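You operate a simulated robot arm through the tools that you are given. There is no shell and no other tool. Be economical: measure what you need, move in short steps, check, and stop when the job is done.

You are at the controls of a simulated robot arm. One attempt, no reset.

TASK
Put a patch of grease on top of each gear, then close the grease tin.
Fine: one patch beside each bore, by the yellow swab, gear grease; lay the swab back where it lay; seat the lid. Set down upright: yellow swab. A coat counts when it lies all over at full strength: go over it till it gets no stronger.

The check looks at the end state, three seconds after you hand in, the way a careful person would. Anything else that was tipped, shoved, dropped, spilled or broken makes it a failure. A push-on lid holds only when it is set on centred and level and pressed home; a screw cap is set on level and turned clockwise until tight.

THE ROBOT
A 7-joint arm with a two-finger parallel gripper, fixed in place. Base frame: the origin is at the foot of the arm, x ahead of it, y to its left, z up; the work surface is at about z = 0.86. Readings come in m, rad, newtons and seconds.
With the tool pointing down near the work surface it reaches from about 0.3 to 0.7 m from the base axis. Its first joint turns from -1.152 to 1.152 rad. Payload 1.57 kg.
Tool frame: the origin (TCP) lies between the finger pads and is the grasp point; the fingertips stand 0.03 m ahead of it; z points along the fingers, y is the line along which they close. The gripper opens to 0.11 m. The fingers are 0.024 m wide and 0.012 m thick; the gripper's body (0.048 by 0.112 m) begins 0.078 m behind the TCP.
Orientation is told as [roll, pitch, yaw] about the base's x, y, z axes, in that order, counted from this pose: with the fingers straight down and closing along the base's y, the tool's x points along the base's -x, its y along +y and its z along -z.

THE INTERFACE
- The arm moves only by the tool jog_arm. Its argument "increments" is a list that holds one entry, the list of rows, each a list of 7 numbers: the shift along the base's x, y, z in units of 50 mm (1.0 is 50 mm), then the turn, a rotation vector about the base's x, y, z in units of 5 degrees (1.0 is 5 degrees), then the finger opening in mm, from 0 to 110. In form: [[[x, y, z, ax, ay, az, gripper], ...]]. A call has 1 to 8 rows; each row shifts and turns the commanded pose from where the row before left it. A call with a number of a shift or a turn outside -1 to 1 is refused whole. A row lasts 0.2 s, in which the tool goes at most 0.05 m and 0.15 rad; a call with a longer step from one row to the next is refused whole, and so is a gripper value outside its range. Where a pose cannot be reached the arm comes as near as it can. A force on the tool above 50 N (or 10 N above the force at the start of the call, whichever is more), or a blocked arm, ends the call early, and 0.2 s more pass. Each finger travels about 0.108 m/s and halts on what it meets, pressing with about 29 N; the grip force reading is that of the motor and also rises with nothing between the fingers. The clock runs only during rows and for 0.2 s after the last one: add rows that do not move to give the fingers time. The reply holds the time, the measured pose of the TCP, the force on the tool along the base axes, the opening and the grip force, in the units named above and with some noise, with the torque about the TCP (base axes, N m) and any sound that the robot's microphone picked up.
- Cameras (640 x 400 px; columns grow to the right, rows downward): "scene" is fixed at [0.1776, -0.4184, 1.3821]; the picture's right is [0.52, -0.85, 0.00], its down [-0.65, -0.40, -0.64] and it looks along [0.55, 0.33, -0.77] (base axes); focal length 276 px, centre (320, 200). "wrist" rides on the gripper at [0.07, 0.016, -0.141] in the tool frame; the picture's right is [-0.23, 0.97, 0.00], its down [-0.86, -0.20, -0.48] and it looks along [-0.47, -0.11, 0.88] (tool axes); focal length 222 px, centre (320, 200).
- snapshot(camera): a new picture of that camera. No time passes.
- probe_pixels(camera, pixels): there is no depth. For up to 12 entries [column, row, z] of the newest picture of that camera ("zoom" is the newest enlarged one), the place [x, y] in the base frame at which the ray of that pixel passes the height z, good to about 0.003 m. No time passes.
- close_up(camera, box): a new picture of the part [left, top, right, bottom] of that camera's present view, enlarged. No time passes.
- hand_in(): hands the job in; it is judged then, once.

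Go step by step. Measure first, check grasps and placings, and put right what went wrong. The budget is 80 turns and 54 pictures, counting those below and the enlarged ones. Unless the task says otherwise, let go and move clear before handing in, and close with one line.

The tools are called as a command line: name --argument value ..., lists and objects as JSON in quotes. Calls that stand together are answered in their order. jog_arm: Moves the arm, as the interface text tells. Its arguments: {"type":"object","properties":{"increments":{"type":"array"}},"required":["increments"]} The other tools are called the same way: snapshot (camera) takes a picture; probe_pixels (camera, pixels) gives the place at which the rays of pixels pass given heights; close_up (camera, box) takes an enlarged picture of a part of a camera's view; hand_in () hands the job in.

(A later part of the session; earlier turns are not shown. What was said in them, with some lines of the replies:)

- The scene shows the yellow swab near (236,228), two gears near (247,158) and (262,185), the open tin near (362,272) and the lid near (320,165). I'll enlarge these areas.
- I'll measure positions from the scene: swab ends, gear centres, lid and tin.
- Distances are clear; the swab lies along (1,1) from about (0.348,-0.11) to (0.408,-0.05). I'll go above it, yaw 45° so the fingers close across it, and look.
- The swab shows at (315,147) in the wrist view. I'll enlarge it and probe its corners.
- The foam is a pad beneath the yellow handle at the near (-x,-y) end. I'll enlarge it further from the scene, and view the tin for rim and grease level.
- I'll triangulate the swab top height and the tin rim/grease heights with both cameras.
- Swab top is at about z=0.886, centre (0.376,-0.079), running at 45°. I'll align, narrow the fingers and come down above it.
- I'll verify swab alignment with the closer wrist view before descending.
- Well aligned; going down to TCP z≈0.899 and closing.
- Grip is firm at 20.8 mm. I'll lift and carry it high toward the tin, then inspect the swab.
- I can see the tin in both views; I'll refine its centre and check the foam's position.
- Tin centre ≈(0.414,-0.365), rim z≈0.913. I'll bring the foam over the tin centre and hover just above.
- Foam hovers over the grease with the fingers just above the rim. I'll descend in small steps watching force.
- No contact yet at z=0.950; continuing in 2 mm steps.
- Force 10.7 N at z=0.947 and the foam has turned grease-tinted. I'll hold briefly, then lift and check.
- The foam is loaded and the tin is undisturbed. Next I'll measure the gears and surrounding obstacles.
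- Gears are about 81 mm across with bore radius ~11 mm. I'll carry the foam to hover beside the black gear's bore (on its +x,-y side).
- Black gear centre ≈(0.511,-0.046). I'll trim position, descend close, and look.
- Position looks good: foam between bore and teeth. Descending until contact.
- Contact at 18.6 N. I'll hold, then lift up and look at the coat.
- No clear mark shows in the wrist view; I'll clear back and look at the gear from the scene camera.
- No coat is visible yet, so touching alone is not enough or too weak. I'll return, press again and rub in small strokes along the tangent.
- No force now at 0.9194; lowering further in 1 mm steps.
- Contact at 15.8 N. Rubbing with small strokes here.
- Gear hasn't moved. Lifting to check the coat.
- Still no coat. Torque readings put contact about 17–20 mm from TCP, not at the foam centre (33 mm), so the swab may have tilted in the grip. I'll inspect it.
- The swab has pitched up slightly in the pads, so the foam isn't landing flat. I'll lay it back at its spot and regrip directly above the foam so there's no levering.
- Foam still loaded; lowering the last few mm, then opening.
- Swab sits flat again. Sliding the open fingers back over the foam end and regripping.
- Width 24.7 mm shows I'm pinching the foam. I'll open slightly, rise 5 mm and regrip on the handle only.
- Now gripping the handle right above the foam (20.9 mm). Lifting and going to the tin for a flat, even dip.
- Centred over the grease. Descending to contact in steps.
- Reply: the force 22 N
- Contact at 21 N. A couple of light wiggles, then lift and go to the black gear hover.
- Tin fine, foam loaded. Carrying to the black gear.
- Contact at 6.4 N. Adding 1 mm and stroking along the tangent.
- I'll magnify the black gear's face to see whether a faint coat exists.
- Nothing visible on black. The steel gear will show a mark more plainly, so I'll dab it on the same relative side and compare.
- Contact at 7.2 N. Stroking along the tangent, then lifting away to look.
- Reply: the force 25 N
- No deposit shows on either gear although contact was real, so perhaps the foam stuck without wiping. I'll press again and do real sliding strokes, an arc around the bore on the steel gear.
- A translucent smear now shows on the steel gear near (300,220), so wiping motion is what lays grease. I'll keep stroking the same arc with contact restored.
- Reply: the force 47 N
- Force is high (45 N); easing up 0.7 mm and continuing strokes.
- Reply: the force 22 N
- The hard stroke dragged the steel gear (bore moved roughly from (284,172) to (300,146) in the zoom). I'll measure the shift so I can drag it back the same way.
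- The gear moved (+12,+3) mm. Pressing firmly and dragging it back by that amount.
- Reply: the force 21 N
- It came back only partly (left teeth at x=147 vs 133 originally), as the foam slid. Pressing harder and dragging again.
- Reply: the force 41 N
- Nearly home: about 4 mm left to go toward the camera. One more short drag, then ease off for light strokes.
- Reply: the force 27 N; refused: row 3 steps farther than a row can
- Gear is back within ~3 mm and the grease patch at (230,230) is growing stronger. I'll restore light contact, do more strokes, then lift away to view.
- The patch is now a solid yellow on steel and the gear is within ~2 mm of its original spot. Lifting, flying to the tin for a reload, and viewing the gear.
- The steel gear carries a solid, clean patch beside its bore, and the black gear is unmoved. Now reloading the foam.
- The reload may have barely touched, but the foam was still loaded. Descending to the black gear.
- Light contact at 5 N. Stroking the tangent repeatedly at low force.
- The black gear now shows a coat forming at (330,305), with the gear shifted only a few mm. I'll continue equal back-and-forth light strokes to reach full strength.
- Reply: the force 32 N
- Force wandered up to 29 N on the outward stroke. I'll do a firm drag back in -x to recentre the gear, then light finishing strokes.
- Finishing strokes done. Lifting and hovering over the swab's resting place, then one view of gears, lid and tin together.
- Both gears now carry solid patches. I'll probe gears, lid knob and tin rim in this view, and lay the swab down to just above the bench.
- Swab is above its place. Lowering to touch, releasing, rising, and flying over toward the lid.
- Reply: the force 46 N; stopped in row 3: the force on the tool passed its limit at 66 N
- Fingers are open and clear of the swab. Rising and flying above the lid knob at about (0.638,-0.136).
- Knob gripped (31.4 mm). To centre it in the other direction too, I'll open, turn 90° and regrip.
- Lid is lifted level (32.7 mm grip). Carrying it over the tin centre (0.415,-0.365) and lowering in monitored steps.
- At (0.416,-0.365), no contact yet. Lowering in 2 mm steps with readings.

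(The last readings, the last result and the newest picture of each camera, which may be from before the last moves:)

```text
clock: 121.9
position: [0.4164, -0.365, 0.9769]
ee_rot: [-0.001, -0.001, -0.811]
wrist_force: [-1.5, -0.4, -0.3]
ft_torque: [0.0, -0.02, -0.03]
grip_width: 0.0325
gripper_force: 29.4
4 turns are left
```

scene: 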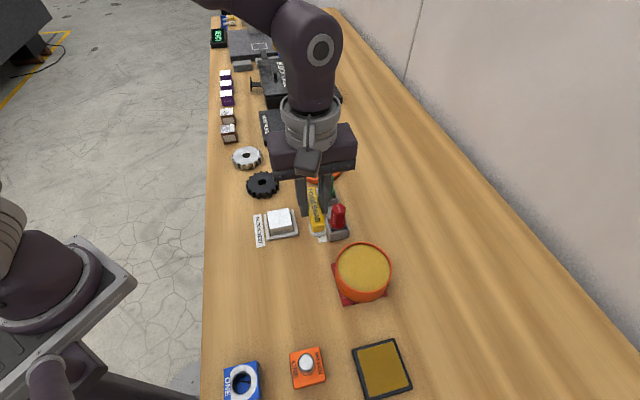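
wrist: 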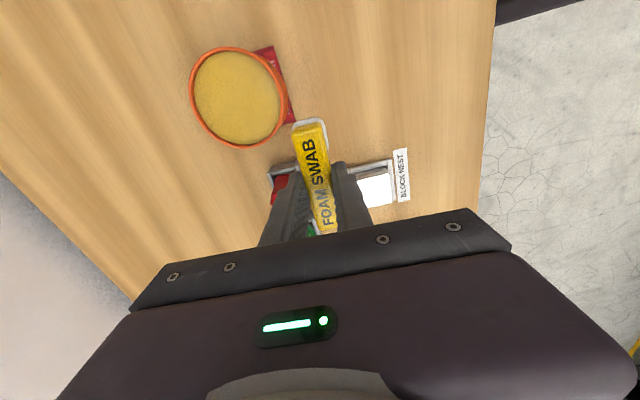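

jog_arm --increments '[[[0, 0, -0.03, 0, 0, 0, 15], [0, 0, 0, 0, 0, 0, 15]]]'

jog_arm --increments '[[[0, 0, -0.03, 0, 0, 0, 15], [0, 0, 0, 0, 0, 0, 15]]]'

jog_arm --increments '[[[0, 0, -0.03, 0, 0, 0, 15], [0, 0, 0, 0, 0, 0, 15]]]'

jog_arm --increments '[[[0, 0, -0.02, 0, 0, 0, 15], [0, 0, 0, 0, 0, 0, 15]]]'

jog_arm --increments '[[[0, 0, -0.02, 0, 0, 0, 15], [0, 0, 0, 0, 0, 0, 15]]]'

jog_arm --increments '[[[0, 0, -0.02, 0, 0, 0, 15], [0, 0, 0, 0, 0, 0, 15]]]'

```text
clock: 122.5
position: [0.4151, -0.3645, 0.9757]
ee_rot: [-0.002, -0.001, -0.812]
wrist_force: [-0.3, -0.3, -0.2]
ft_torque: [0.01, -0.01, 0.0]
grip_width: 0.0323
gripper_force: 29.1
```

```text
clock: 123.1
position: [0.4162, -0.3647, 0.9733]
ee_rot: [-0.001, -0.002, -0.812]
wrist_force: [0.4, 0.0, 0.5]
ft_torque: [0.0, 0.0, 0.01]
grip_width: 0.0326
gripper_force: 29.0
```

```text
clock: 123.7
position: [0.4152, -0.3654, 0.9709]
ee_rot: [-0.002, -0.002, -0.813]
wrist_force: [0.2, 0.1, 0.7]
ft_torque: [-0.01, 0.0, 0.0]
grip_width: 0.0322
gripper_force: 29.7
```

```text
clock: 124.3
position: [0.4146, -0.3646, 0.971]
ee_rot: [-0.001, -0.002, -0.81]
wrist_force: [0.5, 0.5, -0.8]
ft_torque: [-0.01, 0.03, 0.03]
grip_width: 0.0323
gripper_force: 29.2
```

```text
clock: 124.9
position: [0.4147, -0.366, 0.9707]
ee_rot: [-0.002, -0.002, -0.812]
wrist_force: [0.5, -0.1, 0.8]
ft_torque: [0.03, 0.0, 0.02]
grip_width: 0.0327
gripper_force: 29.2
```

```text
clock: 125.5
position: [0.4153, -0.3656, 0.9686]
ee_rot: [-0.002, -0.002, -0.811]
wrist_force: [0.3, -0.5, -0.5]
ft_torque: [0.0, 0.01, -0.01]
grip_width: 0.0325
gripper_force: 29.1
3 turns are left
```

The lid's skirt has passed below rim height without force, so it is centred over the rim. Continuing down until it seats and clicks.

jog_arm --increments '[[[0, 0, -0.03, 0, 0, 0, 15], [0, 0, -0.03, 0, 0, 0, 15], [0, 0, 0, 0, 0, 0, 15]]]'

jog_arm --increments '[[[0, 0, -0.03, 0, 0, 0, 15], [0, 0, -0.03, 0, 0, 0, 15], [0, 0, 0, 0, 0, 0, 15]]]'

jog_arm --increments '[[[0, 0, -0.03, 0, 0, 0, 15], [0, 0, -0.03, 0, 0, 0, 15], [0, 0, 0, 0, 0, 0, 15]]]'

jog_arm --increments '[[[0, 0, -0.03, 0, 0, 0, 15], [0, 0, -0.03, 0, 0, 0, 15], [0, 0, 0, 0, 0, 0, 15]]]'

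jog_arm --increments '[[[0, 0, -0.03, 0, 0, 0, 15], [0, 0, -0.03, 0, 0, 0, 15], [0, 0, 0, 0, 0, 0, 15]]]'

```text
clock: 126.3
position: [0.4155, -0.365, 0.9665]
ee_rot: [-0.001, -0.003, -0.812]
wrist_force: [-0.4, -0.5, 7.8]
ft_torque: [-0.1, -0.46, -0.02]
grip_width: 0.0325
gripper_force: 29.2
```

```text
clock: 127.1
position: [0.4144, -0.3655, 0.9627]
ee_rot: [-0.002, -0.002, -0.812]
wrist_force: [-3.7, -0.3, 15.3]
ft_torque: [-0.26, -0.58, -0.04]
grip_width: 0.0329
gripper_force: 29.7
```

```text
clock: 127.9
position: [0.4137, -0.3646, 0.9602]
ee_rot: [-0.004, 0.0, -0.812]
wrist_force: [-5.9, 5.0, 18.1]
ft_torque: [0.32, -0.1, 0.08]
grip_width: 0.0324
gripper_force: 28.9
```

```text
clock: 128.7
position: [0.4147, -0.366, 0.958]
ee_rot: [-0.003, -0.004, -0.812]
wrist_force: [-1.0, 0.5, 21.1]
ft_torque: [0.08, -0.29, 0.01]
grip_width: 0.0325
gripper_force: 28.9
```

```text
clock: 129.5
position: [0.414, -0.3654, 0.9548]
ee_rot: [-0.002, -0.002, -0.814]
wrist_force: [3.3, -0.6, 20.0]
ft_torque: [0.14, -0.31, 0.03]
grip_width: 0.0324
gripper_force: 28.9
2 turns are left
```

The lid went down with 15–21 N resistance, possibly partly finger slip on the knob. I'll let go, close the fingers, press straight down on the knob top until the force guard trips, then rise clear.

jog_arm --increments '[[[0, 0, 0, 0, 0, 0, 45], [0, 0, 0, 0, 0, 0, 60], [0, 0, 0.7, 0, 0, 0, 60], [0, 0, 0.8, 0, 0, 0, 60], [0, 0, 0, 0, 0, 0, 20], [0, 0, 0, 0, 0, 0, 0], [0, 0, 0, 0, 0, 0, 0], [0, 0, 0, 0, 0, 0, 0]]]'

jog_arm --increments '[[[0, 0, -0.2, 0, 0, 0, 0], [0, 0, -0.1, 0, 0, 0, 0], [0, 0, -0.1, 0, 0, 0, 0], [0, 0, -0.06, 0, 0, 0, 0], [0, 0, -0.06, 0, 0, 0, 0], [0, 0, -0.06, 0, 0, 0, 0], [0, 0, -0.06, 0, 0, 0, 0], [0, 0, -0.06, 0, 0, 0, 0]]]'

jog_arm --increments '[[[0, 0, -0.06, 0, 0, 0, 0], [0, 0, -0.06, 0, 0, 0, 0], [0, 0, -0.06, 0, 0, 0, 0], [0, 0, -0.06, 0, 0, 0, 0], [0, 0, -0.06, 0, 0, 0, 0], [0, 0, -0.06, 0, 0, 0, 0], [0, 0, -0.06, 0, 0, 0, 0], [0, 0, -0.06, 0, 0, 0, 0]]]'

jog_arm --increments '[[[0, 0, -0.05, 0, 0, 0, 0], [0, 0, -0.05, 0, 0, 0, 0], [0, 0, -0.05, 0, 0, 0, 0], [0, 0, -0.05, 0, 0, 0, 0], [0, 0, -0.05, 0, 0, 0, 0], [0, 0, -0.05, 0, 0, 0, 0], [0, 0, -0.05, 0, 0, 0, 0], [0, 0, -0.05, 0, 0, 0, 0]]]'

jog_arm --increments '[[[0, 0, -0.05, 0, 0, 0, 0], [0, 0, -0.05, 0, 0, 0, 0], [0, 0, -0.05, 0, 0, 0, 0], [0, 0, -0.05, 0, 0, 0, 0], [0, 0, 0, 0, 0, 0, 0]]]'

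jog_arm --increments '[[[0, 0, 0.3, 0, 0, 0, 0], [0, 0, 0.9, 0, 0, 0, 0], [0, 0, 0.9, 0, 0, 0, 0], [0, 0, 0, 0, 0, 0, 0]]]'

```text
clock: 131.3
position: [0.4157, -0.3653, 1.0295]
ee_rot: [-0.003, -0.002, -0.811]
wrist_force: [0.1, 0.0, -0.2]
ft_torque: [0.01, -0.01, -0.03]
grip_width: 0.0001
gripper_force: 20.9
```

```text
clock: 133.1
position: [0.4152, -0.3654, 0.9943]
ee_rot: [0.0, -0.002, -0.812]
wrist_force: [-0.7, 0.2, 0.2]
ft_torque: [0.01, -0.01, -0.01]
grip_width: 0.0
gripper_force: 21.6
```

```text
clock: 134.6
position: [0.4161, -0.3663, 0.9786]
ee_rot: [-0.003, -0.007, -0.811]
wrist_force: [0.1, -0.4, -0.1]
ft_torque: [-0.01, 0.0, 0.01]
grip_width: 0.0
gripper_force: 21.6
stopped in row 7: the force on the tool passed its limit at 58 N (the readings are from after the stop); the commanded pose is now the measured one
```

```text
clock: 135.3
position: [0.4166, -0.3677, 0.9772]
ee_rot: [-0.005, -0.012, -0.809]
wrist_force: [-2.2, 2.1, 15.4]
ft_torque: [0.21, 0.15, 0.0]
grip_width: 0.0
gripper_force: 21.3
stopped in row 3: the force on the tool passed its limit at 56 N (the readings are from after the stop); the commanded pose is now the measured one
```

```text
clock: 135.8
position: [0.4175, -0.3679, 0.9768]
ee_rot: [-0.005, -0.016, -0.81]
wrist_force: [-0.7, 1.6, 12.9]
ft_torque: [0.17, 0.14, 0.0]
grip_width: 0.0
gripper_force: 21.0
stopped in row 2: the force on the tool passed its limit at 57 N (the readings are from after the stop); the commanded pose is now the measured one
```

```text
clock: 136.8
position: [0.4181, -0.3668, 1.0807]
ee_rot: [-0.003, -0.015, -0.809]
wrist_force: [-0.4, -0.9, -0.5]
ft_torque: [0.05, -0.03, 0.0]
grip_width: 0.0003
gripper_force: 21.4
1 turns are left
```

The knob top bottomed out at three presses of over 55 N (TCP z about 0.977) with no further travel, so the lid seems fully home. The arm is clear, so I'm handing in.

hand_in

```text
The job is handed in.
```

I handed the job in. My last picture showed a solid grease patch beside the bore on both gears. I put the swab back where it lay and pressed the lid onto the tin, but I had no pictures left to check either one. Wiping also moved both gears by up to about 9 mm.
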